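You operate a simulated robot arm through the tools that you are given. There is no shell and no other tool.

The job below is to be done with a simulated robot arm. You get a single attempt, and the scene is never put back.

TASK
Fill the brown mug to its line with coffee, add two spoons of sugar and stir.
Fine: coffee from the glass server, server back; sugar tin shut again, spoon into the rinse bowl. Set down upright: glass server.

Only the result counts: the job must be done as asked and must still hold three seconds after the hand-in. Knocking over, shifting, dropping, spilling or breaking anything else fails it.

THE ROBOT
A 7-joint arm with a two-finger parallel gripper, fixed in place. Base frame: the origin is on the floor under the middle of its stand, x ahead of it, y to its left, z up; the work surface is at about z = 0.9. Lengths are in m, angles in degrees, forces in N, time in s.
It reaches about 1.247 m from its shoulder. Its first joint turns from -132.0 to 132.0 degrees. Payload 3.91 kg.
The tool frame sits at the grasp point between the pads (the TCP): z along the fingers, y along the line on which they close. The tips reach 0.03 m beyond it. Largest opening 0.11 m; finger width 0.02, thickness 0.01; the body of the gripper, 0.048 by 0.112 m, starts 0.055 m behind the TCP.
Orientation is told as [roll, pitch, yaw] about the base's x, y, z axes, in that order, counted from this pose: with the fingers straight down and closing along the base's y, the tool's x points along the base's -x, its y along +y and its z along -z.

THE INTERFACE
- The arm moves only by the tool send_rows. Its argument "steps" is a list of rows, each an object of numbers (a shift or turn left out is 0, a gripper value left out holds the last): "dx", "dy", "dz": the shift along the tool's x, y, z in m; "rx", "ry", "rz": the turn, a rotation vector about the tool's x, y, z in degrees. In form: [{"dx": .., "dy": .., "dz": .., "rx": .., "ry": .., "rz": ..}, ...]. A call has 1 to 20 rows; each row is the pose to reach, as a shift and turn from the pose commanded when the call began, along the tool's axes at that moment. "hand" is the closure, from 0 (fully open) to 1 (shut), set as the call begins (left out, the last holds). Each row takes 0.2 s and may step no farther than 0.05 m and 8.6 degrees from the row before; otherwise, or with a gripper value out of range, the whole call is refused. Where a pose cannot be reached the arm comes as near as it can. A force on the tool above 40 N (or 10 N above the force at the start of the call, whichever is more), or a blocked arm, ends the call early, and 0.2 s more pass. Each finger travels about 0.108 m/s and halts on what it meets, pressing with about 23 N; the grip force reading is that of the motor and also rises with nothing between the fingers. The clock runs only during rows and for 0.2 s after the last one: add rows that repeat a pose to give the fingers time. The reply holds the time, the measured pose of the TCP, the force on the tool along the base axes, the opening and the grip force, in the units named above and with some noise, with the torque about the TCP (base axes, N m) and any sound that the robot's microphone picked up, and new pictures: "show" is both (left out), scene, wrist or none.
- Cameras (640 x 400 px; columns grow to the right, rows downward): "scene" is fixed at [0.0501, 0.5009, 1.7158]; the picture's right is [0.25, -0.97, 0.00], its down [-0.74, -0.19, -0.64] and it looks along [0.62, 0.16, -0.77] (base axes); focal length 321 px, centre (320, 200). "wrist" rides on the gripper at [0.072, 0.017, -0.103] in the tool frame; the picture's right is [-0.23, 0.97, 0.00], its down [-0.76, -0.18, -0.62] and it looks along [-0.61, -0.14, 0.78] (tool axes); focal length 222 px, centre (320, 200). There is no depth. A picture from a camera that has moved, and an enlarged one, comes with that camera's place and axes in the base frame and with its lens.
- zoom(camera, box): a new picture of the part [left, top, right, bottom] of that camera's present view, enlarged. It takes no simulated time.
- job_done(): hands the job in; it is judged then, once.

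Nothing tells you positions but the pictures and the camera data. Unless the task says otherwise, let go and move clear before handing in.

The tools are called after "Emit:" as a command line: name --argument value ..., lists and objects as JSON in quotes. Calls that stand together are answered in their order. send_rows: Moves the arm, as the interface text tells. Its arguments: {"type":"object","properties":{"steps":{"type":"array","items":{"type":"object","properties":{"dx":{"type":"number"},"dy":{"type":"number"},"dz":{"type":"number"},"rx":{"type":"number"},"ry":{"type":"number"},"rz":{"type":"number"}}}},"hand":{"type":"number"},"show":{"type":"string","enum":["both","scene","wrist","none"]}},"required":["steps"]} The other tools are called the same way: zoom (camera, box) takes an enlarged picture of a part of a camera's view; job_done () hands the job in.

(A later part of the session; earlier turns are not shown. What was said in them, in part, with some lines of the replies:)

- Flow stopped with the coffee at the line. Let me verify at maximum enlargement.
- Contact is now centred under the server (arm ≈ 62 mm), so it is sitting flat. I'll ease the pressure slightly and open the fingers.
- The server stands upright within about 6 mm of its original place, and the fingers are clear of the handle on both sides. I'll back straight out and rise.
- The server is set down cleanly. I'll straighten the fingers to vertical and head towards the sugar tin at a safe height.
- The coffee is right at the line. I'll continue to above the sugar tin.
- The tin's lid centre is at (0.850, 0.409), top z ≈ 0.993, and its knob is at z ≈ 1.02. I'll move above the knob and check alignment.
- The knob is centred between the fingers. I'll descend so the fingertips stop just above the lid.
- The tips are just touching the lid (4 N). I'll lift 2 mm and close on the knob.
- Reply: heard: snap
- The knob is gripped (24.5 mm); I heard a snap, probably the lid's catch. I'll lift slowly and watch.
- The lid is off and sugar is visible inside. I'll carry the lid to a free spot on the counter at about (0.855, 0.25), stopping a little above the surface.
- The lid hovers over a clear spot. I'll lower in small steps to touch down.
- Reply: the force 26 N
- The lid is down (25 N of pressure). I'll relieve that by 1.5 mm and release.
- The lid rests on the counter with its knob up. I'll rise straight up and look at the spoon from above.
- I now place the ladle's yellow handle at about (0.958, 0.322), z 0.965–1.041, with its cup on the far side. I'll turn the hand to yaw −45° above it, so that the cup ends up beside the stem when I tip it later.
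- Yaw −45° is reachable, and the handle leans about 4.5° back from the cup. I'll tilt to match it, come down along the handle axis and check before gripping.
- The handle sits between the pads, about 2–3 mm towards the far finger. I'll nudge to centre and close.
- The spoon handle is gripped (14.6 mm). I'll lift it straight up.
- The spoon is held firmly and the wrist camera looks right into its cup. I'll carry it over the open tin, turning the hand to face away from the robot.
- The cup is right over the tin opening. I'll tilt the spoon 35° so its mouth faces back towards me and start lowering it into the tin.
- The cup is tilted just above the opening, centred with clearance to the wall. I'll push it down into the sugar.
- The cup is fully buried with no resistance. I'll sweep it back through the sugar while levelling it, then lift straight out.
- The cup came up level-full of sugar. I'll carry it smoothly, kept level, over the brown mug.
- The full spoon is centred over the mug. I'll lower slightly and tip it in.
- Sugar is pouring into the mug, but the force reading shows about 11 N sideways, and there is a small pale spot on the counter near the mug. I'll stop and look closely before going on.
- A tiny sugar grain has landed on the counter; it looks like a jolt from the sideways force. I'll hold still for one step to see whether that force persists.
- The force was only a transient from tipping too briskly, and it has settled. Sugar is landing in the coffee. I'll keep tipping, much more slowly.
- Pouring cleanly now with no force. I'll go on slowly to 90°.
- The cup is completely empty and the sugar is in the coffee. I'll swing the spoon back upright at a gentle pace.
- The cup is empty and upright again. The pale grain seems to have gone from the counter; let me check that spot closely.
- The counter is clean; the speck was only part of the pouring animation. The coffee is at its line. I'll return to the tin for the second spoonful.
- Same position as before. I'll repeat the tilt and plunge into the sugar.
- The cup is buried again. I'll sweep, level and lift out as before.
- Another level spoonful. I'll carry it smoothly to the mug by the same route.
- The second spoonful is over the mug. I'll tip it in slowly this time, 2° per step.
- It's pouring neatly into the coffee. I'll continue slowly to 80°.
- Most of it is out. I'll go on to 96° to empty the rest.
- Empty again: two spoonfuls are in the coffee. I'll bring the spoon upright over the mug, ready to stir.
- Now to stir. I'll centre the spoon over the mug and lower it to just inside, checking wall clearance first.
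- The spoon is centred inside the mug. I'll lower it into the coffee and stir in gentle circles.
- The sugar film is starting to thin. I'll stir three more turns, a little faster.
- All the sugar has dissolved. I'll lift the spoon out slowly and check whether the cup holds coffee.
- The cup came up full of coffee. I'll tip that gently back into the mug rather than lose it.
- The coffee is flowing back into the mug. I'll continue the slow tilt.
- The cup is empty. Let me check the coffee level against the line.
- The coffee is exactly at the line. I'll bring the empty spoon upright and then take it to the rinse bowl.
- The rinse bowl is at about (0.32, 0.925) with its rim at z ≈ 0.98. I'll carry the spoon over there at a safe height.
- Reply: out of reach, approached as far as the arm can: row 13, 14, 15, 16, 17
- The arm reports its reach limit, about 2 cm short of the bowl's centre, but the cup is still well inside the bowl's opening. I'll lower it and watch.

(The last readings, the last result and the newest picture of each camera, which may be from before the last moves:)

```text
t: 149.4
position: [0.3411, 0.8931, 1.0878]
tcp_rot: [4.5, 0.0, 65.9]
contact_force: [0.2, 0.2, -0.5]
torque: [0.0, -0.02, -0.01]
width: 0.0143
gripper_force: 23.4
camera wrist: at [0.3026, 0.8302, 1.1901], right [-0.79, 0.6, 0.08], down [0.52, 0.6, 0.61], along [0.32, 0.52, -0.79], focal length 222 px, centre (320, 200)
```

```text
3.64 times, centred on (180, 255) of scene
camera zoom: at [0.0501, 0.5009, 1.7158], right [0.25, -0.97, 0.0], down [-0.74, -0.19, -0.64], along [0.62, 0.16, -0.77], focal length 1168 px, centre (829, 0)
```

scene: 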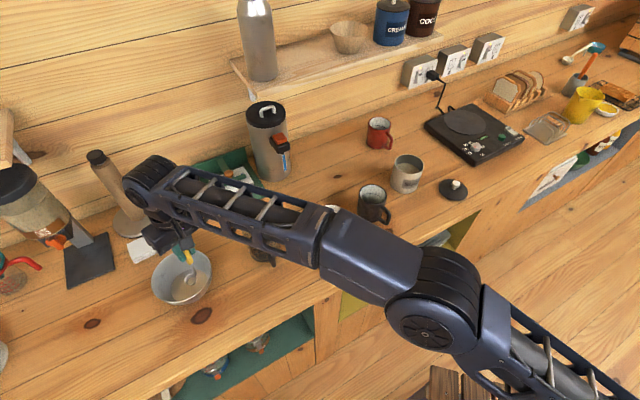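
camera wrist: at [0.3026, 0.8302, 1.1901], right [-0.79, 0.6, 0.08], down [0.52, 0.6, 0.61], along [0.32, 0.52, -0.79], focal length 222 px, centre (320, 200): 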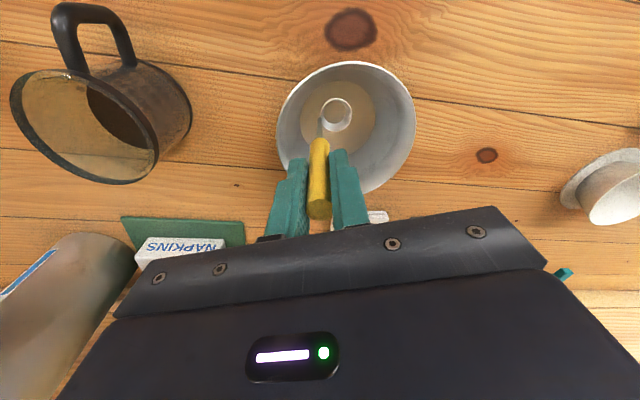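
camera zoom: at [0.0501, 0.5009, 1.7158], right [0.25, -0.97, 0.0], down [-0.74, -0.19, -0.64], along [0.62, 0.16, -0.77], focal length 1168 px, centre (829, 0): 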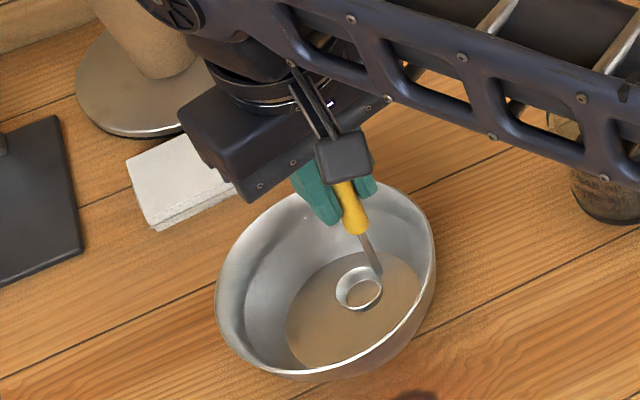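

The cup is going down inside the bowl, clear of its walls. I'll continue until it nears the bottom.

Emit:
send_rows --steps '[{"dy": -0.0012, "dz": 0.015}, {"dy": -0.0024, "dz": 0.03}, {"dy": -0.0035, "dz": 0.045}, {"dy": -0.0039, "dz": 0.05}, {"dy": -0.0039, "dz": 0.05}]' --show "none"

Emit:
zoom --camera "wrist" --box '[220, 30, 440, 200]'

Emit:
zoom --camera "scene" --box '[130, 215, 230, 305]'

```text
t: 150.6
position: [0.3403, 0.8929, 1.0364]
tcp_rot: [4.5, 0.0, 66.0]
contact_force: [-0.5, 0.0, -0.8]
torque: [-0.05, 0.02, -0.02]
width: 0.0145
gripper_force: 23.0
```

```text
2.35 times, centred on (330, 115) of wrist
camera zoom: at [0.3019, 0.8303, 1.1399], right [-0.79, 0.6, 0.08], down [0.52, 0.6, 0.61], along [0.32, 0.52, -0.79], focal length 523 px, centre (296, 400)
```

zoom: 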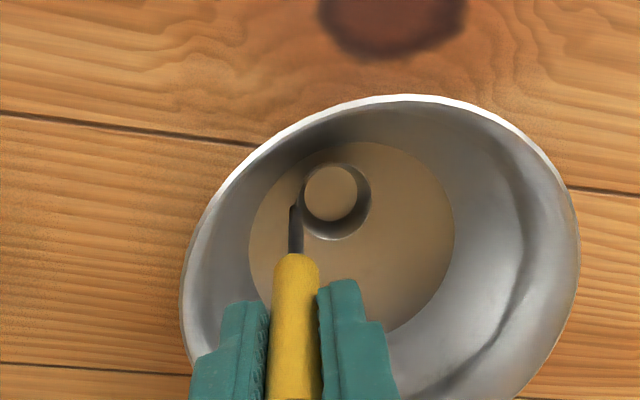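

```text
4.44 times, centred on (180, 260) of scene
camera zoom: at [0.0501, 0.5009, 1.7158], right [0.25, -0.97, 0.0], down [-0.74, -0.19, -0.64], along [0.62, 0.16, -0.77], focal length 1428 px, centre (942, -67)
```

zoom: 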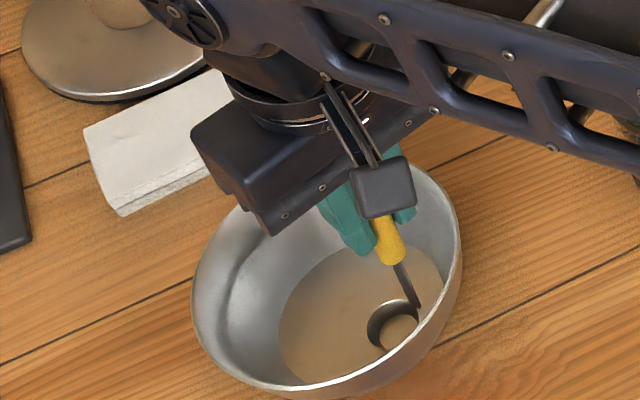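

The cup is now in the bowl's water. I'll shift it about 1 cm towards the bowl's centre and continue down in small steps.

Emit:
send_rows --steps '[{"dx": -0.0055, "dy": 0.0025, "dz": 0.0002}, {"dx": -0.011, "dy": 0.0049, "dz": 0.0004}, {"dx": -0.011, "dy": 0.0046, "dz": 0.0044}, {"dx": -0.011, "dy": 0.0043, "dz": 0.0084}]' --show "none"

```text
t: 151.6
position: [0.3405, 0.9045, 1.0296]
tcp_rot: [4.5, -0.2, 65.9]
contact_force: [-0.1, -3.2, 15.3]
torque: [-0.16, 0.35, 0.07]
width: 0.0142
gripper_force: 22.9
```

The spoon has touched the bowl's bottom. I'll ease the pressure, then open the fingers just enough to release it.

Emit:
send_rows --steps '[{"dy": 0.0001, "dz": -0.0012}, {"dy": 0.0002, "dz": -0.002}, {"dy": 0.0002, "dz": -0.002}]' --show "none"

Emit:
zoom --camera "wrist" --box '[220, 30, 440, 200]'

Emit:
zoom --camera "scene" --box '[130, 215, 230, 305]'

```text
t: 152.4
position: [0.3403, 0.9046, 1.0296]
tcp_rot: [4.5, 0.0, 66.0]
contact_force: [0.9, 2.1, 5.7]
torque: [0.28, -0.04, -0.03]
width: 0.0145
gripper_force: 22.7
```

```text
2.35 times, centred on (330, 115) of wrist
camera zoom: at [0.302, 0.8412, 1.134], right [-0.79, 0.6, 0.08], down [0.52, 0.6, 0.61], along [0.32, 0.52, -0.79], focal length 523 px, centre (296, 400)
```

zoom: 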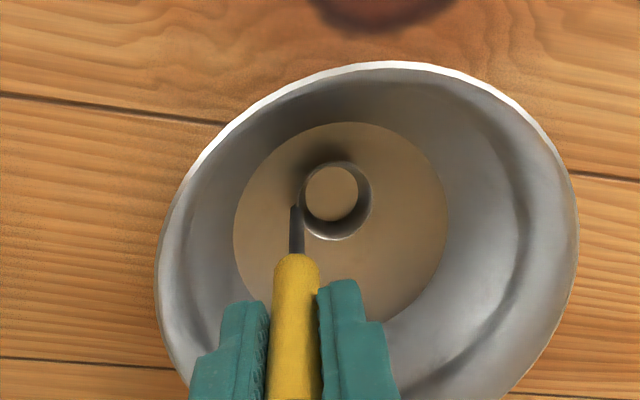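

```text
4.44 times, centred on (180, 260) of scene
camera zoom: at [0.0501, 0.5009, 1.7158], right [0.25, -0.97, 0.0], down [-0.74, -0.19, -0.64], along [0.62, 0.16, -0.77], focal length 1428 px, centre (942, -67)
```

zoom: 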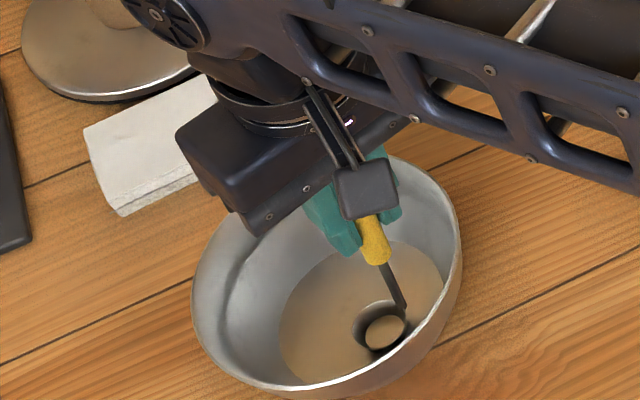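

Emit:
send_rows --steps '[{"dy": 0.0001, "dz": -0.0006}, {"dy": 0.0001, "dz": -0.0006}]' --show "none"

Emit:
send_rows --steps '[{"dz": 0}, {"dz": 0}, {"dz": 0}]' --hand 0.55 --show "none"

Emit:
zoom --camera "wrist" --box '[220, 30, 440, 230]'

Emit:
zoom --camera "scene" --box '[130, 215, 230, 305]'

```text
t: 153.0
position: [0.3393, 0.9059, 1.0302]
tcp_rot: [4.4, 0.1, 66.0]
contact_force: [0.4, -0.8, 1.3]
torque: [-0.04, -0.03, 0.0]
width: 0.0143
gripper_force: 23.4
```

```text
t: 153.8
position: [0.3407, 0.9041, 1.0313]
tcp_rot: [4.5, 0.0, 66.0]
contact_force: [-0.2, 0.2, -0.5]
torque: [0.02, -0.01, -0.01]
width: 0.0493
gripper_force: 0.0
```

```text
2.00 times, centred on (330, 130) of wrist
camera zoom: at [0.3018, 0.8418, 1.1345], right [-0.79, 0.6, 0.08], down [0.52, 0.6, 0.61], along [0.32, 0.52, -0.79], focal length 444 px, centre (300, 340)
```

zoom: 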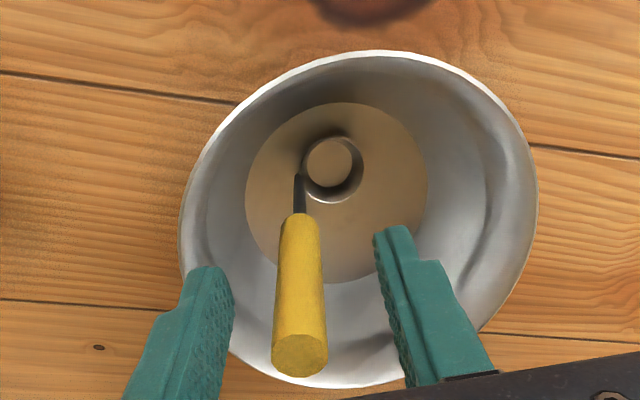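

```text
4.44 times, centred on (180, 260) of scene
camera zoom: at [0.0501, 0.5009, 1.7158], right [0.25, -0.97, 0.0], down [-0.74, -0.19, -0.64], along [0.62, 0.16, -0.77], focal length 1428 px, centre (942, -67)
```

zoom: 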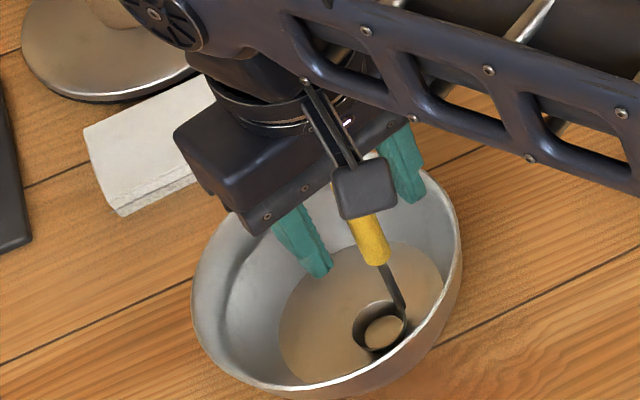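

The spoon stands upright in the rinse bowl, free of both fingers. I'll back straight up along the handle.

Emit:
send_rows --steps '[{"dz": -0.01}, {"dz": -0.03}, {"dz": -0.06}, {"dz": -0.095}, {"dz": -0.13}, {"dz": -0.16}]'

Emit:
zoom --camera "scene" --box '[130, 195, 230, 305]'

Emit:
zoom --camera "wrist" --box '[220, 30, 440, 200]'

```text
t: 155.2
position: [0.3519, 0.8845, 1.1888]
tcp_rot: [4.6, -0.1, 66.1]
contact_force: [-0.6, 0.2, -1.0]
torque: [-0.06, 0.02, 0.03]
width: 0.0493
gripper_force: 0.0
out of reach, approached as far as the arm can: row 5, 6
camera wrist: at [0.3136, 0.8225, 1.2929], right [-0.79, 0.6, 0.08], down [0.52, 0.6, 0.61], along [0.32, 0.52, -0.79], focal length 222 px, centre (320, 200)
```

scene: 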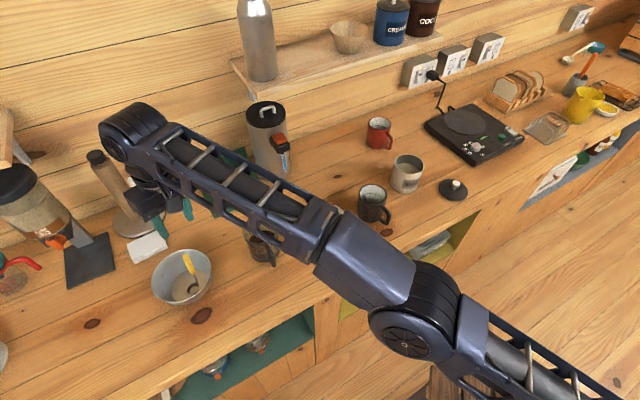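
wrist: 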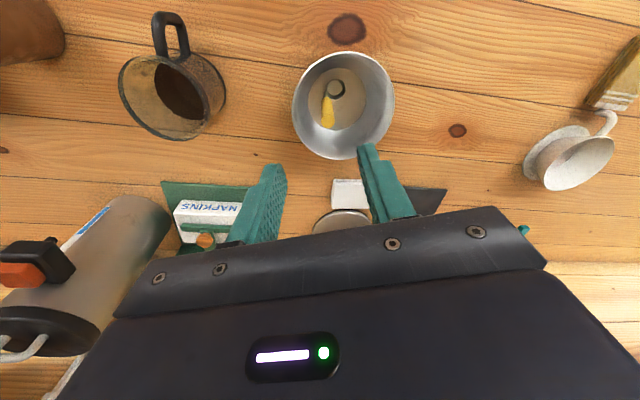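

```text
3.64 times, centred on (180, 250) of scene
camera zoom: at [0.0501, 0.5009, 1.7158], right [0.25, -0.97, 0.0], down [-0.74, -0.19, -0.64], along [0.62, 0.16, -0.77], focal length 1168 px, centre (829, 18)
```

zoom: 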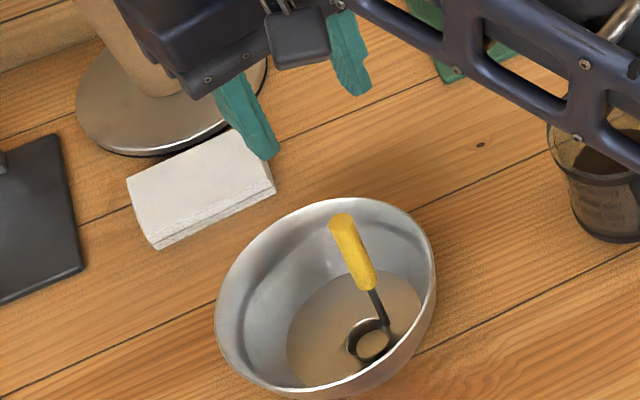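

```text
2.35 times, centred on (330, 115) of wrist
camera zoom: at [0.3136, 0.8225, 1.2929], right [-0.79, 0.6, 0.08], down [0.52, 0.6, 0.61], along [0.32, 0.52, -0.79], focal length 523 px, centre (296, 400)
```

zoom: 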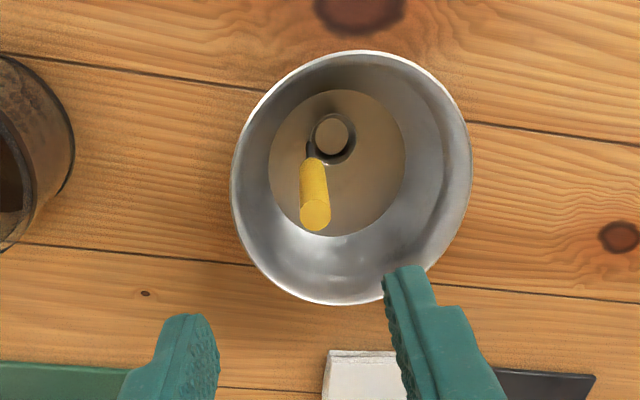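

The spoon stays put in the bowl. Now I'll head back across to fetch the lid, first levelling the hand on the way.

Emit:
send_rows --steps '[{"dx": 0.0217, "dy": -0.0323, "dz": -0.0064, "rx": 0.56}, {"dx": 0.0433, "dy": -0.0645, "dz": -0.0129, "rx": 1.13}, {"dx": 0.065, "dy": -0.0968, "dz": -0.0193, "rx": 1.69}, {"dx": 0.0866, "dy": -0.129, "dz": -0.0257, "rx": 2.25}, {"dx": 0.1083, "dy": -0.1613, "dz": -0.0321, "rx": 2.81}, {"dx": 0.1299, "dy": -0.1935, "dz": -0.0386, "rx": 3.38}, {"dx": 0.1516, "dy": -0.2258, "dz": -0.045, "rx": 3.94}, {"dx": 0.1732, "dy": -0.258, "dz": -0.0514, "rx": 4.5}]' --hand 0.45 --show "none"

```text
t: 157.0
position: [0.521, 0.6185, 1.218]
tcp_rot: [0.0, 0.1, 65.9]
contact_force: [-1.0, -0.3, 0.2]
torque: [-0.04, -0.07, -0.01]
width: 0.0604
gripper_force: 0.1
```

Level again. On to above the lid, turning back to the yaw at which I set it down.

Emit:
send_rows --steps '[{"dx": 0.0143, "dy": -0.0326, "dz": 0.0049, "rz": 2.86}, {"dx": 0.0285, "dy": -0.0651, "dz": 0.0097, "rz": 5.71}, {"dx": 0.0428, "dy": -0.0977, "dz": 0.0146, "rz": 8.57}, {"dx": 0.057, "dy": -0.1302, "dz": 0.0194, "rz": 11.43}, {"dx": 0.0713, "dy": -0.1628, "dz": 0.0243, "rz": 14.29}, {"dx": 0.0855, "dy": -0.1953, "dz": 0.0291, "rz": 17.14}, {"dx": 0.0998, "dy": -0.2279, "dz": 0.034, "rz": 20.0}, {"dx": 0.1141, "dy": -0.2605, "dz": 0.0389, "rz": 22.86}, {"dx": 0.1283, "dy": -0.293, "dz": 0.0437, "rz": 25.71}, {"dx": 0.1426, "dy": -0.3256, "dz": 0.0486, "rz": 28.57}, {"dx": 0.1568, "dy": -0.3581, "dz": 0.0534, "rz": 31.43}, {"dx": 0.1711, "dy": -0.3907, "dz": 0.0583, "rz": 34.29}, {"dx": 0.1853, "dy": -0.4232, "dz": 0.0631, "rz": 37.14}, {"dx": 0.1996, "dy": -0.4558, "dz": 0.068, "rz": 40.0}, {"dx": 0.1996, "dy": -0.4558, "dz": 0.068, "rz": 40.0}]'

Emit:
zoom --camera "wrist" --box '[240, 50, 460, 220]'

Emit:
zoom --camera "scene" --box '[380, 140, 480, 220]'

Emit:
zoom --camera "scene" --box '[140, 190, 360, 310]'

```text
t: 160.2
position: [0.8594, 0.2518, 1.1508]
tcp_rot: [0.0, 0.0, 26.0]
contact_force: [0.5, 0.5, -0.8]
torque: [0.0, -0.02, 0.0]
width: 0.0606
gripper_force: 0.1
camera wrist: at [0.7861, 0.2358, 1.2545], right [-0.22, 0.97, 0.0], down [0.76, 0.17, 0.62], along [0.61, 0.14, -0.78], focal length 222 px, centre (320, 200)
```

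scene: 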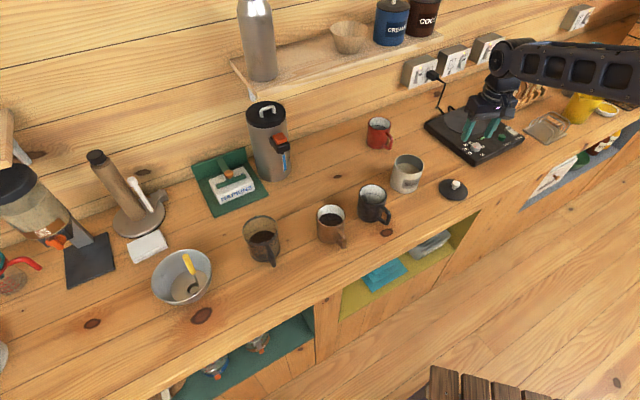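
wrist: 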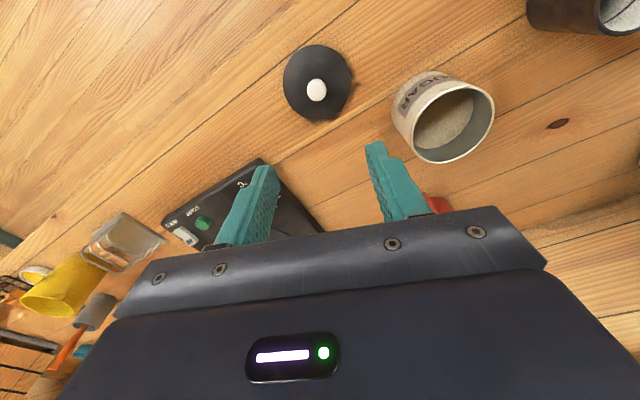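

```text
2.35 times, centred on (350, 135) of wrist
camera zoom: at [0.7861, 0.2358, 1.2545], right [-0.22, 0.97, 0.0], down [0.76, 0.17, 0.62], along [0.61, 0.14, -0.78], focal length 523 px, centre (249, 353)
```

zoom: 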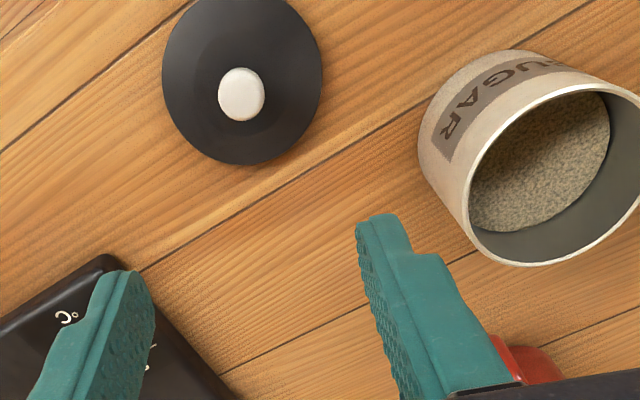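

```text
5.00 times, centred on (430, 180) of scene
camera zoom: at [0.0501, 0.5009, 1.7158], right [0.25, -0.97, 0.0], down [-0.74, -0.19, -0.64], along [0.62, 0.16, -0.77], focal length 1606 px, centre (-230, 300)
```

zoom: 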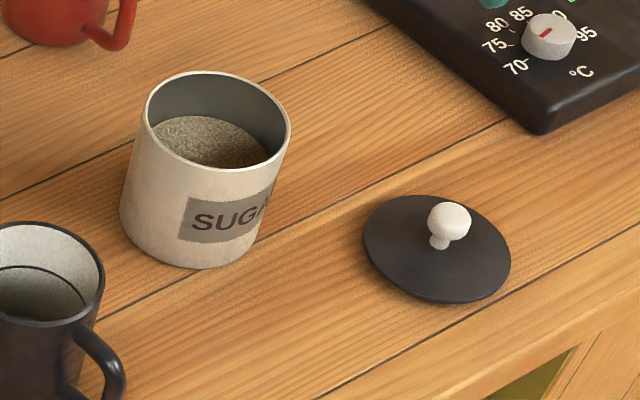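

```text
2.91 times, centred on (250, 250) of scene
camera zoom: at [0.0501, 0.5009, 1.7158], right [0.25, -0.97, 0.0], down [-0.74, -0.19, -0.64], along [0.62, 0.16, -0.77], focal length 935 px, centre (524, 54)
```

zoom: 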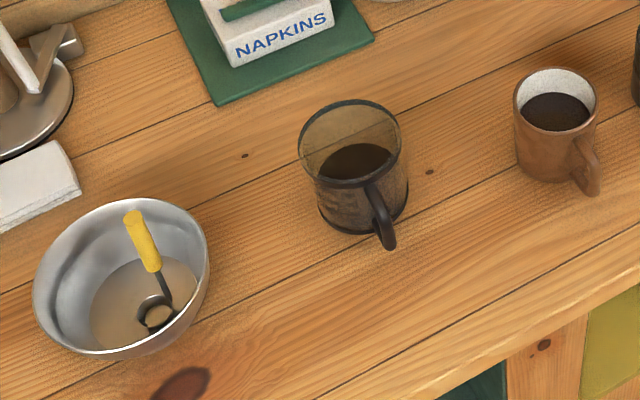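

The lid sits where I left it, and everything else is in place. I'll centre on the knob and descend part-way to check alignment.

Emit:
send_rows --steps '[{"dx": 0.0027, "dy": -0.0033, "dz": 0.035}, {"dx": 0.0027, "dy": -0.0033, "dz": 0.075}, {"dx": 0.0027, "dy": -0.0033, "dz": 0.115}, {"dx": 0.0027, "dy": -0.0033, "dz": 0.15}, {"dx": 0.0027, "dy": -0.0033, "dz": 0.17}, {"dx": 0.0027, "dy": -0.0033, "dz": 0.17}]' --show "none"

Emit:
zoom --camera "wrist" --box '[240, 80, 400, 220]'

Emit:
zoom --camera "scene" --box '[420, 140, 500, 210]'

```text
t: 161.6
position: [0.8538, 0.2484, 0.9827]
tcp_rot: [0.0, -0.1, 26.0]
contact_force: [-0.4, -1.0, 0.5]
torque: [0.01, 0.02, -0.04]
width: 0.0605
gripper_force: 0.0
```

```text
2.86 times, centred on (320, 150) of wrist
camera zoom: at [0.7807, 0.2332, 1.0859], right [-0.22, 0.97, 0.0], down [0.76, 0.17, 0.62], along [0.61, 0.14, -0.78], focal length 635 px, centre (320, 343)
```

zoom: 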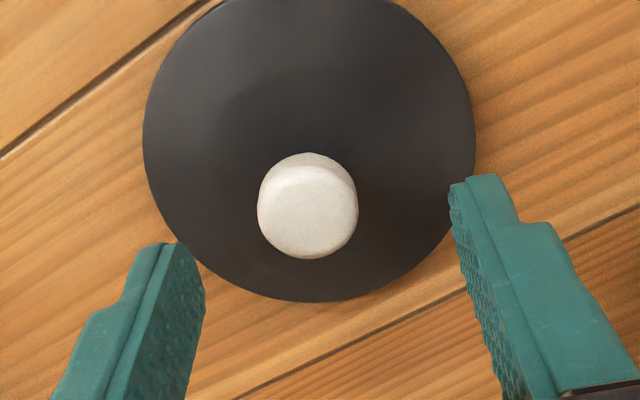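

```text
5.71 times, centred on (460, 175) of scene
camera zoom: at [0.0501, 0.5009, 1.7158], right [0.25, -0.97, 0.0], down [-0.74, -0.19, -0.64], along [0.62, 0.16, -0.77], focal length 1836 px, centre (-480, 343)
```

zoom: 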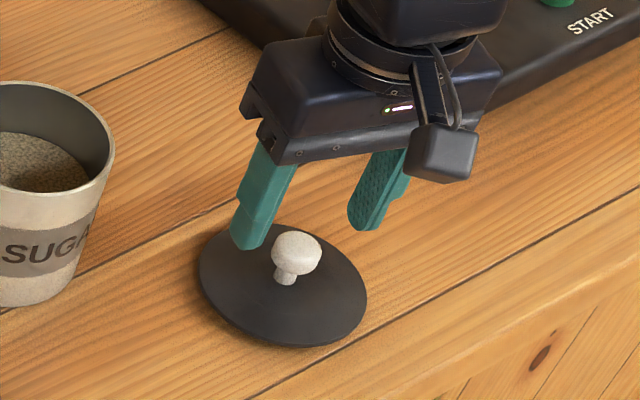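

The knob is about 3 mm off the finger centreline. I'll correct and descend to the same grip height as before.

Emit:
send_rows --steps '[{"dx": -0.0025, "dy": -0.004, "dz": 0.015}, {"dx": -0.0025, "dy": -0.004, "dz": 0.03}, {"dx": -0.0025, "dy": -0.004, "dz": 0.0375}, {"dx": -0.0025, "dy": -0.004, "dz": 0.0375}]' --show "none"

Emit:
zoom --camera "wrist" --box '[240, 80, 400, 220]'

```text
t: 162.6
position: [0.8594, 0.2475, 0.942]
tcp_rot: [0.0, -0.1, 26.0]
contact_force: [-0.1, -0.4, 0.1]
torque: [0.02, 0.02, 0.02]
width: 0.0605
gripper_force: 0.1
```

```text
2.86 times, centred on (320, 150) of wrist
camera zoom: at [0.7863, 0.2309, 1.0465], right [-0.22, 0.97, 0.0], down [0.76, 0.17, 0.62], along [0.61, 0.14, -0.78], focal length 635 px, centre (320, 343)
```

zoom: 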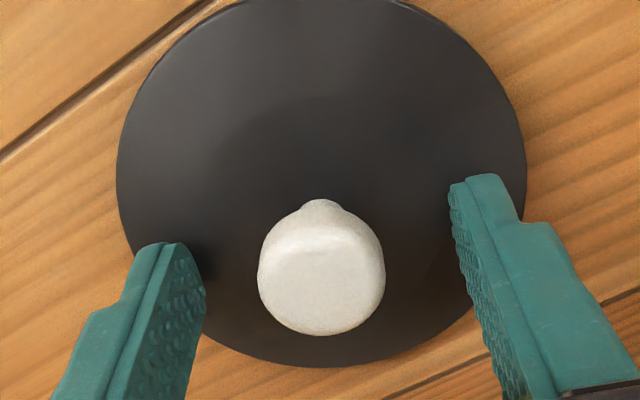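

Emit:
send_rows --steps '[{"dx": 0.0018, "dy": -0.001, "dz": 0.0}, {"dx": 0.0018, "dy": -0.001, "dz": 0.0}]' --show "none"

Emit:
send_rows --steps '[{"dz": 0}, {"dz": 0}, {"dz": 0}, {"dz": 0}]' --hand 1 --show "none"

Emit:
zoom --camera "wrist" --box '[240, 80, 400, 220]'

Emit:
zoom --camera "scene" --box '[430, 140, 500, 210]'

```text
t: 163.2
position: [0.8585, 0.2444, 0.9425]
tcp_rot: [0.0, 0.1, 26.0]
contact_force: [0.6, 0.0, 0.4]
torque: [-0.03, 0.04, -0.02]
width: 0.0605
gripper_force: 0.0
```

```text
t: 164.2
position: [0.8592, 0.2458, 0.9443]
tcp_rot: [0.0, 0.0, 26.0]
contact_force: [-0.1, 0.4, 0.1]
torque: [0.03, 0.0, -0.01]
width: 0.0244
gripper_force: 23.4
```

```text
2.86 times, centred on (320, 150) of wrist
camera zoom: at [0.7854, 0.229, 1.046], right [-0.22, 0.97, 0.0], down [0.76, 0.17, 0.62], along [0.61, 0.14, -0.78], focal length 635 px, centre (320, 343)
```

zoom: 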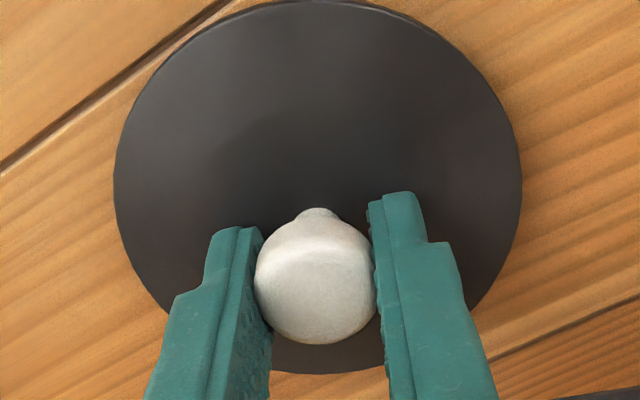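

```text
5.71 times, centred on (465, 175) of scene
camera zoom: at [0.0501, 0.5009, 1.7158], right [0.25, -0.97, 0.0], down [-0.74, -0.19, -0.64], along [0.62, 0.16, -0.77], focal length 1836 px, centre (-509, 343)
```

zoom: 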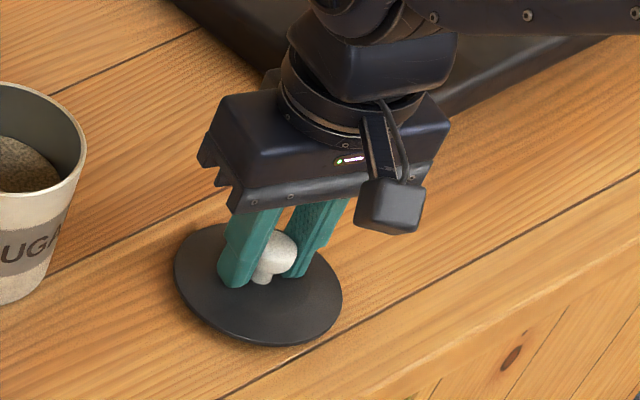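

The grip matches the first one to within half a millimetre. I'll lift the lid and carry it back over the tin.

Emit:
send_rows --steps '[{"dz": -0.01}, {"dz": -0.045}, {"dz": -0.09}, {"dz": -0.135}, {"dz": -0.176}, {"dx": -0.0081, "dy": 0.0189, "dz": -0.176}, {"dx": -0.0202, "dy": 0.0472, "dz": -0.176}, {"dx": -0.0323, "dy": 0.0756, "dz": -0.176}, {"dx": -0.0445, "dy": 0.1039, "dz": -0.176}, {"dx": -0.0566, "dy": 0.1322, "dz": -0.176}, {"dx": -0.0647, "dy": 0.1511, "dz": -0.176}, {"dx": -0.0647, "dy": 0.1511, "dz": -0.15}, {"dx": -0.0647, "dy": 0.1511, "dz": -0.12}, {"dx": -0.0647, "dy": 0.1511, "dz": -0.12}]' --show "scene"

Emit:
zoom --camera "scene" --box '[380, 120, 450, 190]'

Emit:
zoom --camera "wrist" --box '[220, 30, 420, 200]'

```text
t: 167.2
position: [0.8505, 0.4139, 1.0642]
tcp_rot: [0.0, -0.1, 26.0]
contact_force: [-0.4, -0.6, -0.1]
torque: [0.01, 0.0, 0.04]
width: 0.024
gripper_force: 22.7
```

scene: 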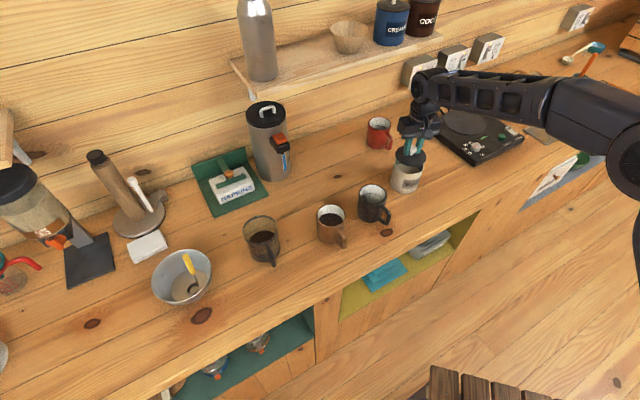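

```text
5.71 times, centred on (415, 155) of scene
camera zoom: at [0.0501, 0.5009, 1.7158], right [0.25, -0.97, 0.0], down [-0.74, -0.19, -0.64], along [0.62, 0.16, -0.77], focal length 1836 px, centre (-223, 457)
```

zoom: 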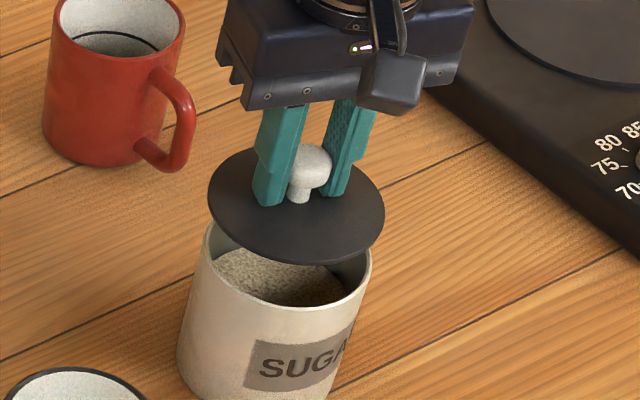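

```text
2.35 times, centred on (320, 115) of wrist
camera zoom: at [0.7781, 0.3974, 1.1666], right [-0.22, 0.97, 0.0], down [0.76, 0.17, 0.62], along [0.61, 0.14, -0.78], focal length 523 px, centre (320, 400)
```

zoom: 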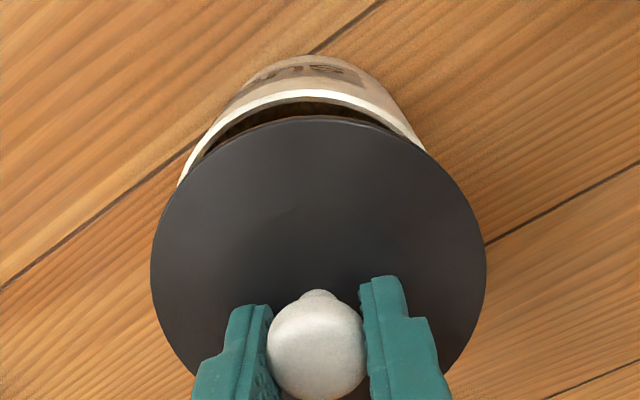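

Emit:
send_rows --steps '[{"dz": 0}]' --show "none"

Emit:
send_rows --steps '[{"dz": 0}]' --show "none"

Emit:
send_rows --steps '[{"dz": 0}]' --show "none"

```text
t: 167.6
position: [0.8515, 0.4138, 1.0639]
tcp_rot: [0.0, -0.1, 25.9]
contact_force: [0.4, 0.4, -0.3]
torque: [-0.01, 0.02, 0.05]
width: 0.0244
gripper_force: 22.9
```

```text
t: 168.0
position: [0.8506, 0.4138, 1.0635]
tcp_rot: [0.0, 0.0, 26.0]
contact_force: [-0.1, -0.4, -0.6]
torque: [-0.02, -0.01, 0.03]
width: 0.0241
gripper_force: 23.5
```

```text
t: 168.4
position: [0.851, 0.4133, 1.0636]
tcp_rot: [-0.1, 0.1, 26.1]
contact_force: [-0.7, 0.8, 0.4]
torque: [-0.01, 0.03, 0.03]
width: 0.0242
gripper_force: 22.8
```

The readings agree: I'm 4.6 mm too far in y. I'll correct that and lower to just above the rim.

Emit:
send_rows --steps '[{"dx": 0.002, "dy": -0.0041, "dz": 0.0}, {"dx": 0.002, "dy": -0.0041, "dz": 0.01}, {"dx": 0.002, "dy": -0.0041, "dz": 0.02}, {"dx": 0.002, "dy": -0.0041, "dz": 0.0235}, {"dx": 0.002, "dy": -0.0041, "dz": 0.0235}]' --show "none"

Emit:
zoom --camera "scene" --box '[380, 130, 450, 190]'

Emit:
zoom --camera "wrist" --box '[220, 30, 420, 200]'

```text
t: 169.6
position: [0.8506, 0.4057, 1.0387]
tcp_rot: [0.0, 0.0, 26.1]
contact_force: [-0.1, 0.3, 0.1]
torque: [0.01, 0.0, -0.02]
width: 0.0243
gripper_force: 22.8
```

```text
6.67 times, centred on (415, 160) of scene
camera zoom: at [0.0501, 0.5009, 1.7158], right [0.25, -0.97, 0.0], down [-0.74, -0.19, -0.64], along [0.62, 0.16, -0.77], focal length 2142 px, centre (-313, 467)
```

zoom: 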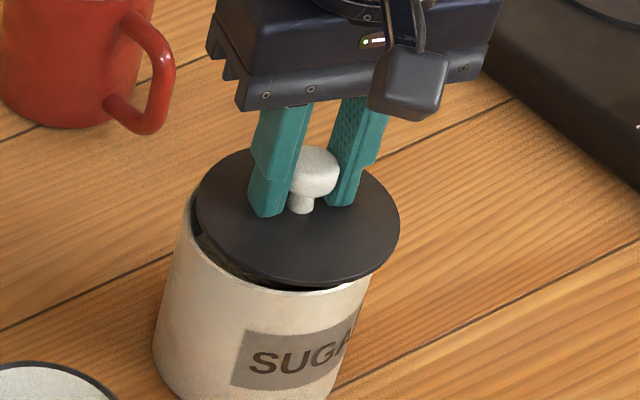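

```text
2.35 times, centred on (320, 115) of wrist
camera zoom: at [0.7766, 0.3893, 1.1422], right [-0.22, 0.97, 0.0], down [0.76, 0.17, 0.62], along [0.61, 0.14, -0.78], focal length 523 px, centre (320, 400)
```

zoom: 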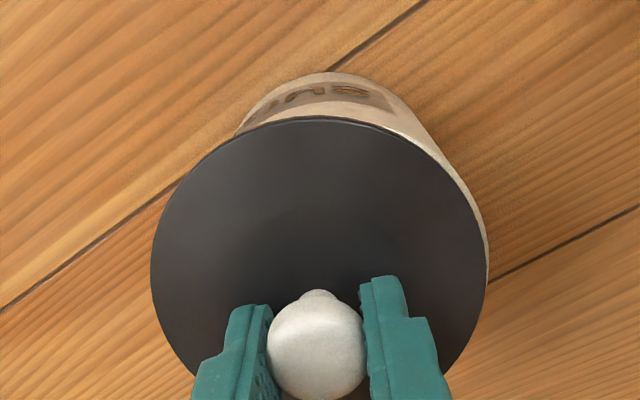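

The lid now sits about 5 mm too far the other way. I'll nudge it back and re-measure before lowering.

Emit:
send_rows --steps '[{"dx": -0.0009, "dy": 0.0018}, {"dx": -0.0018, "dy": 0.0036}, {"dx": -0.0018, "dy": 0.0036}, {"dx": -0.0018, "dy": 0.0036}]' --show "none"

Emit:
zoom --camera "scene" --box '[380, 130, 450, 190]'

Emit:
zoom --camera "wrist" --box '[220, 30, 420, 200]'

```text
t: 170.6
position: [0.8496, 0.4105, 1.04]
tcp_rot: [0.1, -0.1, 25.9]
contact_force: [0.1, 0.6, -0.9]
torque: [0.01, -0.02, -0.02]
width: 0.0243
gripper_force: 23.0
```

```text
6.67 times, centred on (415, 160) of scene
camera zoom: at [0.0501, 0.5009, 1.7158], right [0.25, -0.97, 0.0], down [-0.74, -0.19, -0.64], along [0.62, 0.16, -0.77], focal length 2142 px, centre (-313, 467)
```

zoom: 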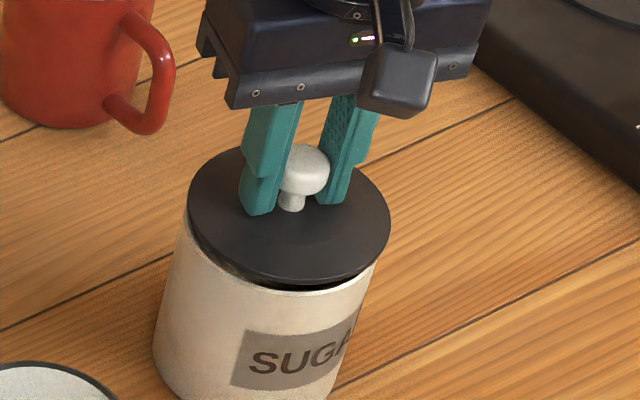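

```text
2.35 times, centred on (320, 115) of wrist
camera zoom: at [0.7767, 0.3937, 1.1423], right [-0.22, 0.97, 0.0], down [0.76, 0.17, 0.62], along [0.61, 0.14, -0.78], focal length 523 px, centre (320, 400)
```

zoom: 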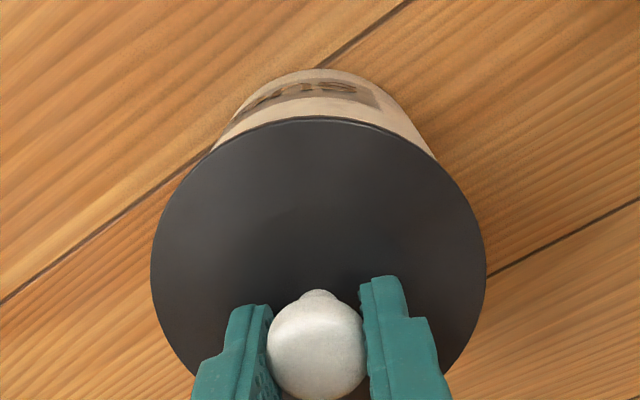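

The lid lines up with its original place to within a millimetre. I'll lower it onto the tin.

Emit:
send_rows --steps '[{"dz": 0.002}, {"dz": 0.004}, {"dz": 0.006}, {"dz": 0.0075}, {"dz": 0.0075}]' --show "none"

Emit:
zoom --camera "scene" --box '[380, 130, 450, 190]'

```text
t: 171.8
position: [0.8499, 0.4104, 1.0319]
tcp_rot: [0.1, 0.1, 26.0]
contact_force: [0.2, 0.1, 0.5]
torque: [-0.02, 0.01, 0.0]
width: 0.0244
gripper_force: 23.2
```

```text
6.67 times, centred on (415, 160) of scene
camera zoom: at [0.0501, 0.5009, 1.7158], right [0.25, -0.97, 0.0], down [-0.74, -0.19, -0.64], along [0.62, 0.16, -0.77], focal length 2142 px, centre (-313, 467)
```

zoom: 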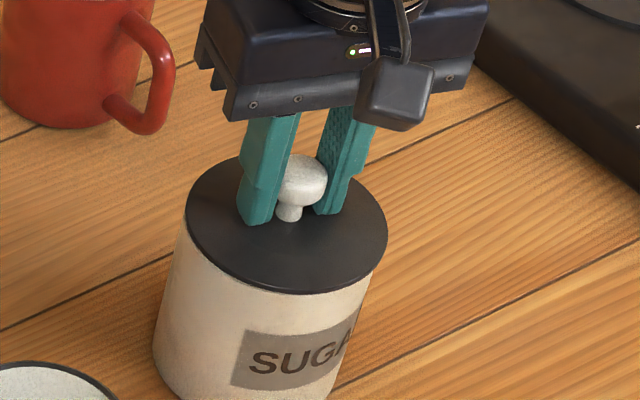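

It looks just as it did when closed. I'll press down gently to seat it and listen for the snap.

Emit:
send_rows --steps '[{"dz": 0.0007}, {"dz": 0.0015}, {"dz": 0.0015}]' --show "none"

```text
t: 172.6
position: [0.8517, 0.4102, 1.0319]
tcp_rot: [0.0, 0.0, 26.0]
contact_force: [0.2, 0.4, -1.2]
torque: [0.02, -0.04, -0.02]
width: 0.024
gripper_force: 22.9
```

Emit:
send_rows --steps '[{"dz": 0.001}, {"dz": 0.002}, {"dz": 0.002}]' --show "none"

```text
t: 173.4
position: [0.8505, 0.4102, 1.03]
tcp_rot: [0.0, -0.2, 26.0]
contact_force: [1.3, -0.8, 13.7]
torque: [-0.05, 0.07, 0.02]
width: 0.0244
gripper_force: 23.1
```

Contact at about 14 N. I'll press a bit harder to make sure it is fully home.

Emit:
send_rows --steps '[{"dz": 0.0007}, {"dz": 0.0014}, {"dz": 0.0014}]' --show "none"

Emit:
zoom --camera "scene" --box '[380, 130, 450, 190]'

```text
t: 174.2
position: [0.8497, 0.4108, 1.0305]
tcp_rot: [0.0, -0.2, 26.0]
contact_force: [7.1, 1.8, 29.8]
torque: [-0.01, -0.09, 0.06]
width: 0.0243
gripper_force: 23.3
```

```text
6.67 times, centred on (415, 160) of scene
camera zoom: at [0.0501, 0.5009, 1.7158], right [0.25, -0.97, 0.0], down [-0.74, -0.19, -0.64], along [0.62, 0.16, -0.77], focal length 2142 px, centre (-313, 467)
```

zoom: 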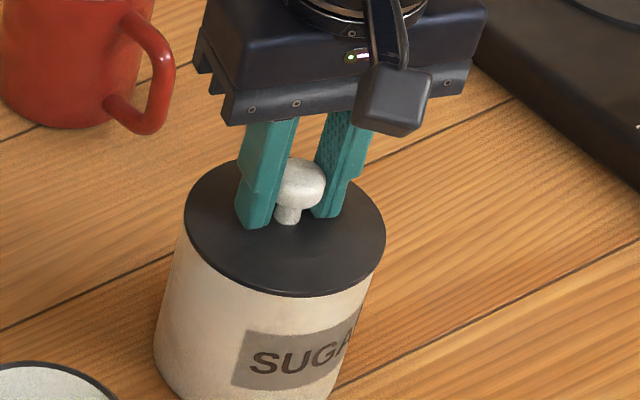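

Emit:
send_rows --steps '[{"dz": 0.0004}, {"dz": 0.0008}, {"dz": 0.0008}]' --show "none"

Emit:
zoom --camera "scene" --box '[385, 145, 435, 185]'

```text
t: 174.7
position: [0.8527, 0.4109, 1.0306]
tcp_rot: [-0.1, -0.3, 26.0]
contact_force: [0.3, -0.6, 6.9]
torque: [-0.04, 0.27, 0.02]
width: 0.0244
gripper_force: 22.9
stopped in row 2: the force on the tool passed its limit at 43 N (the readings are from after the stop); the commanded pose is now the measured one
```

```text
10.00 times, centred on (410, 165) of scene
camera zoom: at [0.0501, 0.5009, 1.7158], right [0.25, -0.97, 0.0], down [-0.74, -0.19, -0.64], along [0.62, 0.16, -0.77], focal length 3213 px, centre (-580, 550)
```

zoom: 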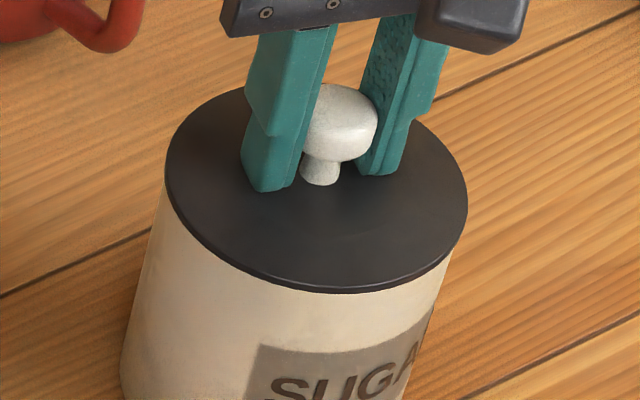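

The lid was pressed home with about 40 N and sits flush. I'll open the fingers and check.

Emit:
send_rows --steps '[{"dz": 0}, {"dz": 0}, {"dz": 0}]' --hand 0.45 --show "none"

Emit:
zoom --camera "scene" --box '[380, 130, 450, 190]'

Emit:
zoom --camera "wrist" --box '[240, 80, 400, 220]'

```text
t: 175.5
position: [0.8514, 0.4103, 1.0299]
tcp_rot: [0.0, -0.1, 26.0]
contact_force: [1.0, 1.6, 13.2]
torque: [0.05, -0.06, 0.01]
width: 0.058
gripper_force: 0.0
```

```text
6.67 times, centred on (415, 160) of scene
camera zoom: at [0.0501, 0.5009, 1.7158], right [0.25, -0.97, 0.0], down [-0.74, -0.19, -0.64], along [0.62, 0.16, -0.77], focal length 2142 px, centre (-313, 467)
```

zoom: 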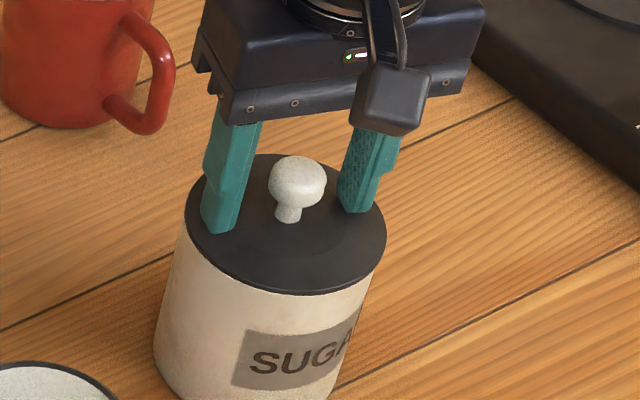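

```text
2.86 times, centred on (320, 150) of wrist
camera zoom: at [0.7774, 0.394, 1.1322], right [-0.22, 0.97, 0.0], down [0.76, 0.17, 0.63], along [0.61, 0.14, -0.78], focal length 635 px, centre (320, 343)
```

zoom: 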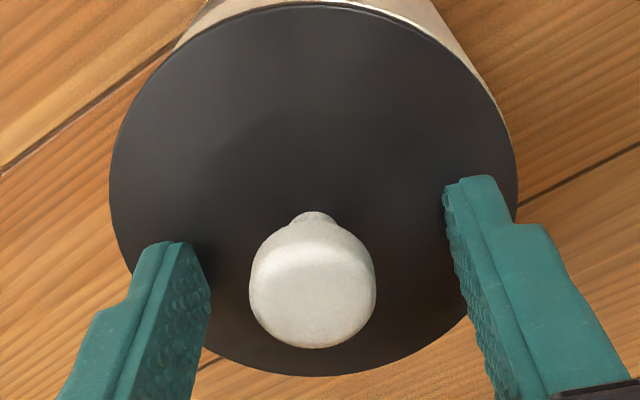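

The lid stays down. I'll lift the fingertips off it a little and compare with the original closed view.

Emit:
send_rows --steps '[{"dz": -0.002}, {"dz": -0.005}, {"dz": -0.01}]' --show "none"

Emit:
zoom --camera "scene" --box '[385, 145, 435, 185]'

Emit:
zoom --camera "scene" --box '[384, 128, 464, 200]'

```text
t: 176.3
position: [0.8511, 0.4104, 1.0392]
tcp_rot: [0.0, -0.2, 25.9]
contact_force: [0.6, 0.5, 1.0]
torque: [-0.01, -0.02, 0.0]
width: 0.0606
gripper_force: 0.2
heard: snap
```

```text
10.00 times, centred on (410, 165) of scene
camera zoom: at [0.0501, 0.5009, 1.7158], right [0.25, -0.97, 0.0], down [-0.74, -0.19, -0.64], along [0.62, 0.16, -0.77], focal length 3213 px, centre (-580, 550)
```

zoom: 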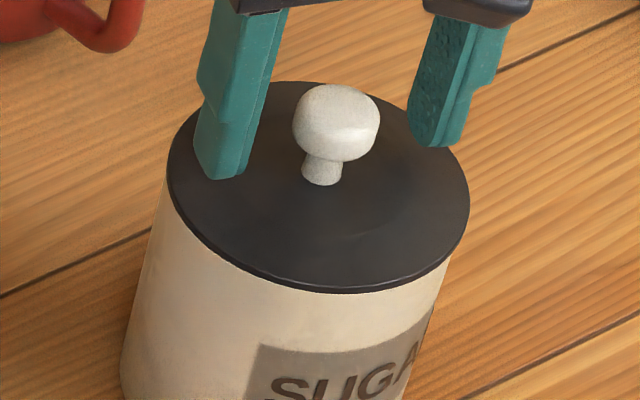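

```text
5.56 times, centred on (424, 164) of scene
camera zoom: at [0.0501, 0.5009, 1.7158], right [0.25, -0.97, 0.0], down [-0.74, -0.19, -0.64], along [0.62, 0.16, -0.77], focal length 1785 px, centre (-258, 400)
```

zoom: 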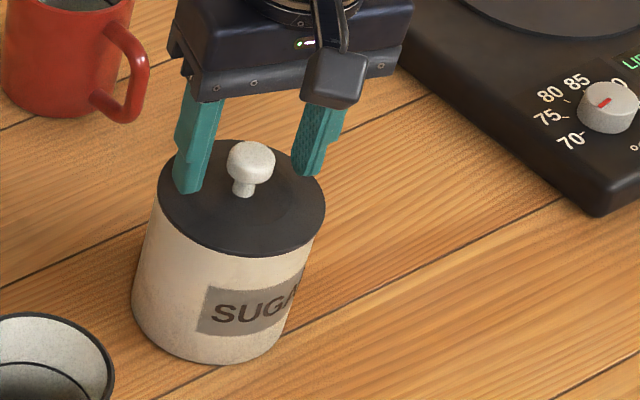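

The snap came as I let go, so the lid has latched shut in its original position. I'll rise clear and move the arm away from the counter items.

Emit:
send_rows --steps '[{"dz": -0.02}, {"dz": -0.06}, {"dz": -0.1}, {"dz": -0.14}, {"dz": -0.18}, {"dx": 0.03, "dz": -0.21}, {"dx": 0.07, "dz": -0.23}, {"dx": 0.11, "dz": -0.24}, {"dx": 0.15, "dz": -0.25}]'

Emit:
zoom --camera "scene" --box '[220, 160, 420, 285]'

Emit:
zoom --camera "scene" --box '[340, 100, 540, 225]'

Emit:
zoom --camera "scene" --box '[110, 190, 300, 320]'

Emit:
zoom --camera "scene" --box '[320, 200, 350, 224]'

```text
t: 178.3
position: [0.718, 0.3413, 1.2896]
tcp_rot: [-0.1, -0.1, 25.9]
contact_force: [0.5, 0.3, -0.7]
torque: [0.0, 0.02, -0.02]
width: 0.0605
gripper_force: 0.1
camera wrist: at [0.6443, 0.3248, 1.3914], right [-0.22, 0.98, 0.0], down [0.76, 0.17, 0.62], along [0.61, 0.14, -0.78], focal length 222 px, centre (320, 200)
```

scene: 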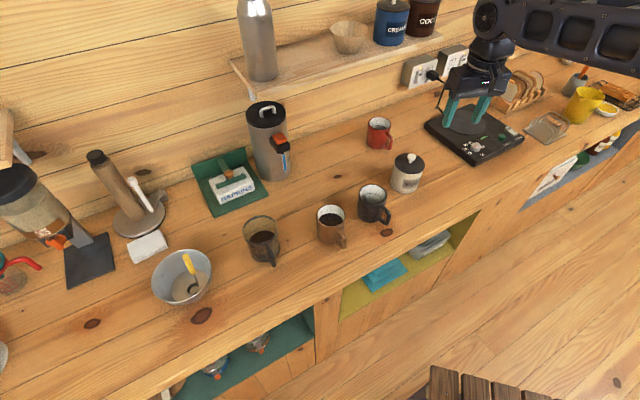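
wrist: 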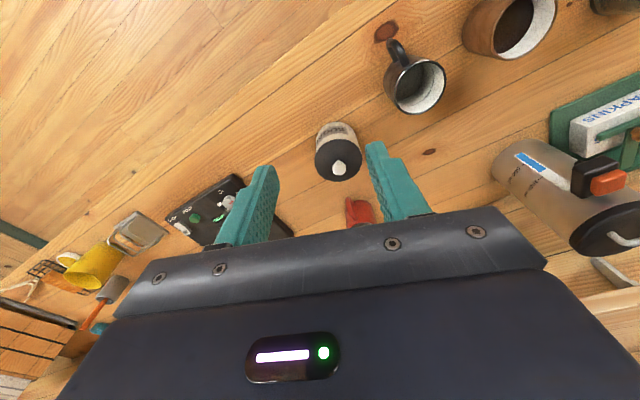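

```text
3.20 times, centred on (320, 222) of scene
camera zoom: at [0.0501, 0.5009, 1.7158], right [0.25, -0.97, 0.0], down [-0.74, -0.19, -0.64], along [0.62, 0.16, -0.77], focal length 1028 px, centre (320, 128)
```

zoom: 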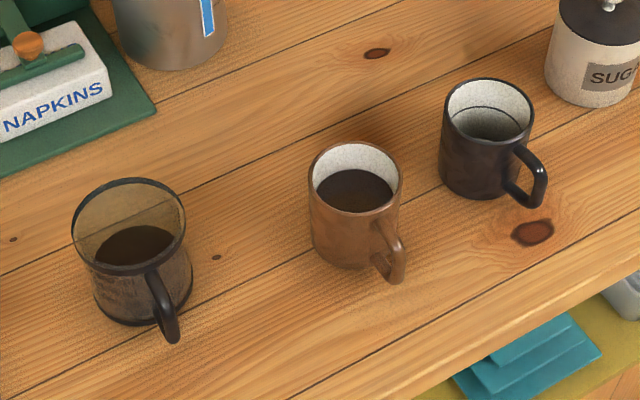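

```text
3.20 times, centred on (440, 162) of scene
camera zoom: at [0.0501, 0.5009, 1.7158], right [0.25, -0.97, 0.0], down [-0.74, -0.19, -0.64], along [0.62, 0.16, -0.77], focal length 1028 px, centre (-64, 320)
```

zoom: 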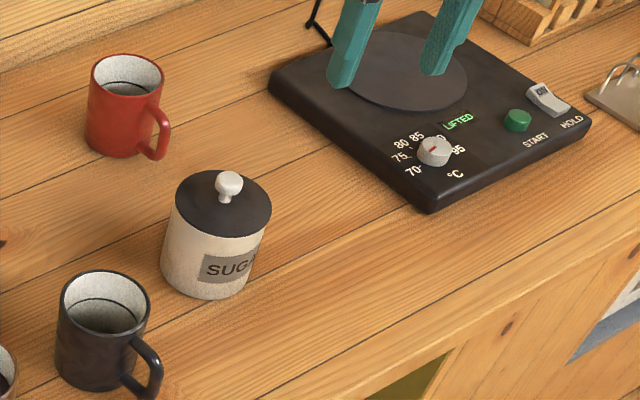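

```text
3.08 times, centred on (205, 255) of scene
camera zoom: at [0.0501, 0.5009, 1.7158], right [0.25, -0.97, 0.0], down [-0.74, -0.19, -0.64], along [0.62, 0.16, -0.77], focal length 988 px, centre (674, 31)
```

zoom: 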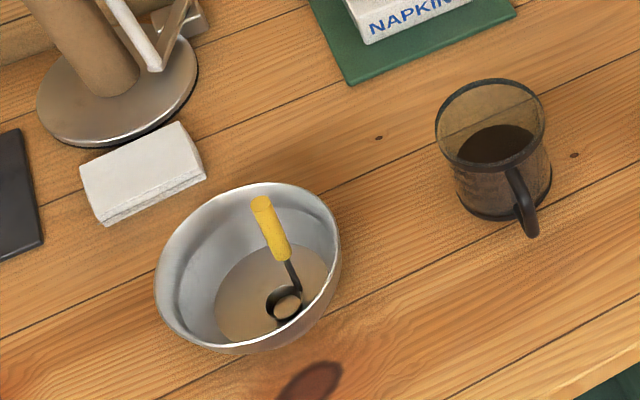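

```text
16.00 times, centred on (335, 212) of scene
camera zoom: at [0.0501, 0.5009, 1.7158], right [0.25, -0.97, 0.0], down [-0.74, -0.19, -0.64], along [0.62, 0.16, -0.77], focal length 5140 px, centre (80, 8)
```

zoom: 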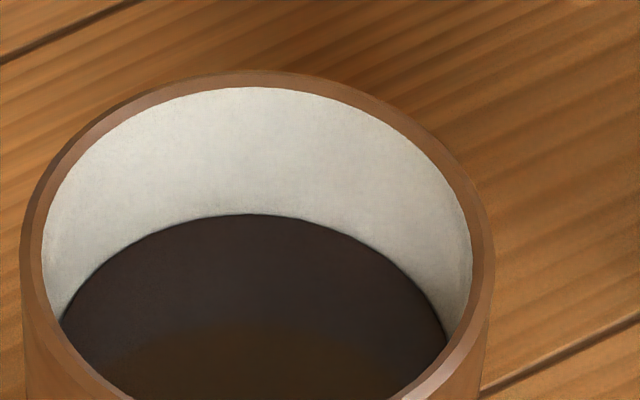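

Final check: the brown mug is filled to its line with the sugar stirred in. The server is upright within about 5 mm of where it started. The sugar tin is latched shut, the spoon stands in the rinse bowl, the counter is clean and the arm is clear. I'm handing the job in.

Emit:
job_done

```text
The job is handed in.
```

I finished the job and handed it in; no verdict has come back yet. Going by the final pictures:

- **Coffee:** the brown mug is filled to its line from the glass server.
- **Sugar:** two level spoonfuls went in and were stirred until no sugar was visible. The spoon came out of the stir full of coffee, so I tipped that back into the mug.
- **Server:** it stands upright, about 5 mm from where it started. It had swung and drooped slightly in the grip, so I levelled it before setting it down.
- **Sugar tin:** the lid is back on and latched; I heard it snap. It sits within about 1 mm of its original position.
- **Spoon:** it is standing in the metal bowl holding liquid, the only one on the counter that looked like the rinse bowl.

During the first sugar pour I tipped a little too fast, and a small pale speck showed on the counter beside the mug. It was gone in later pictures and the counter looked clean, so I treated it as part of the pour animation and tipped the second spoonful more slowly.

No other item appears to have moved, and the arm was clear when I handed in.
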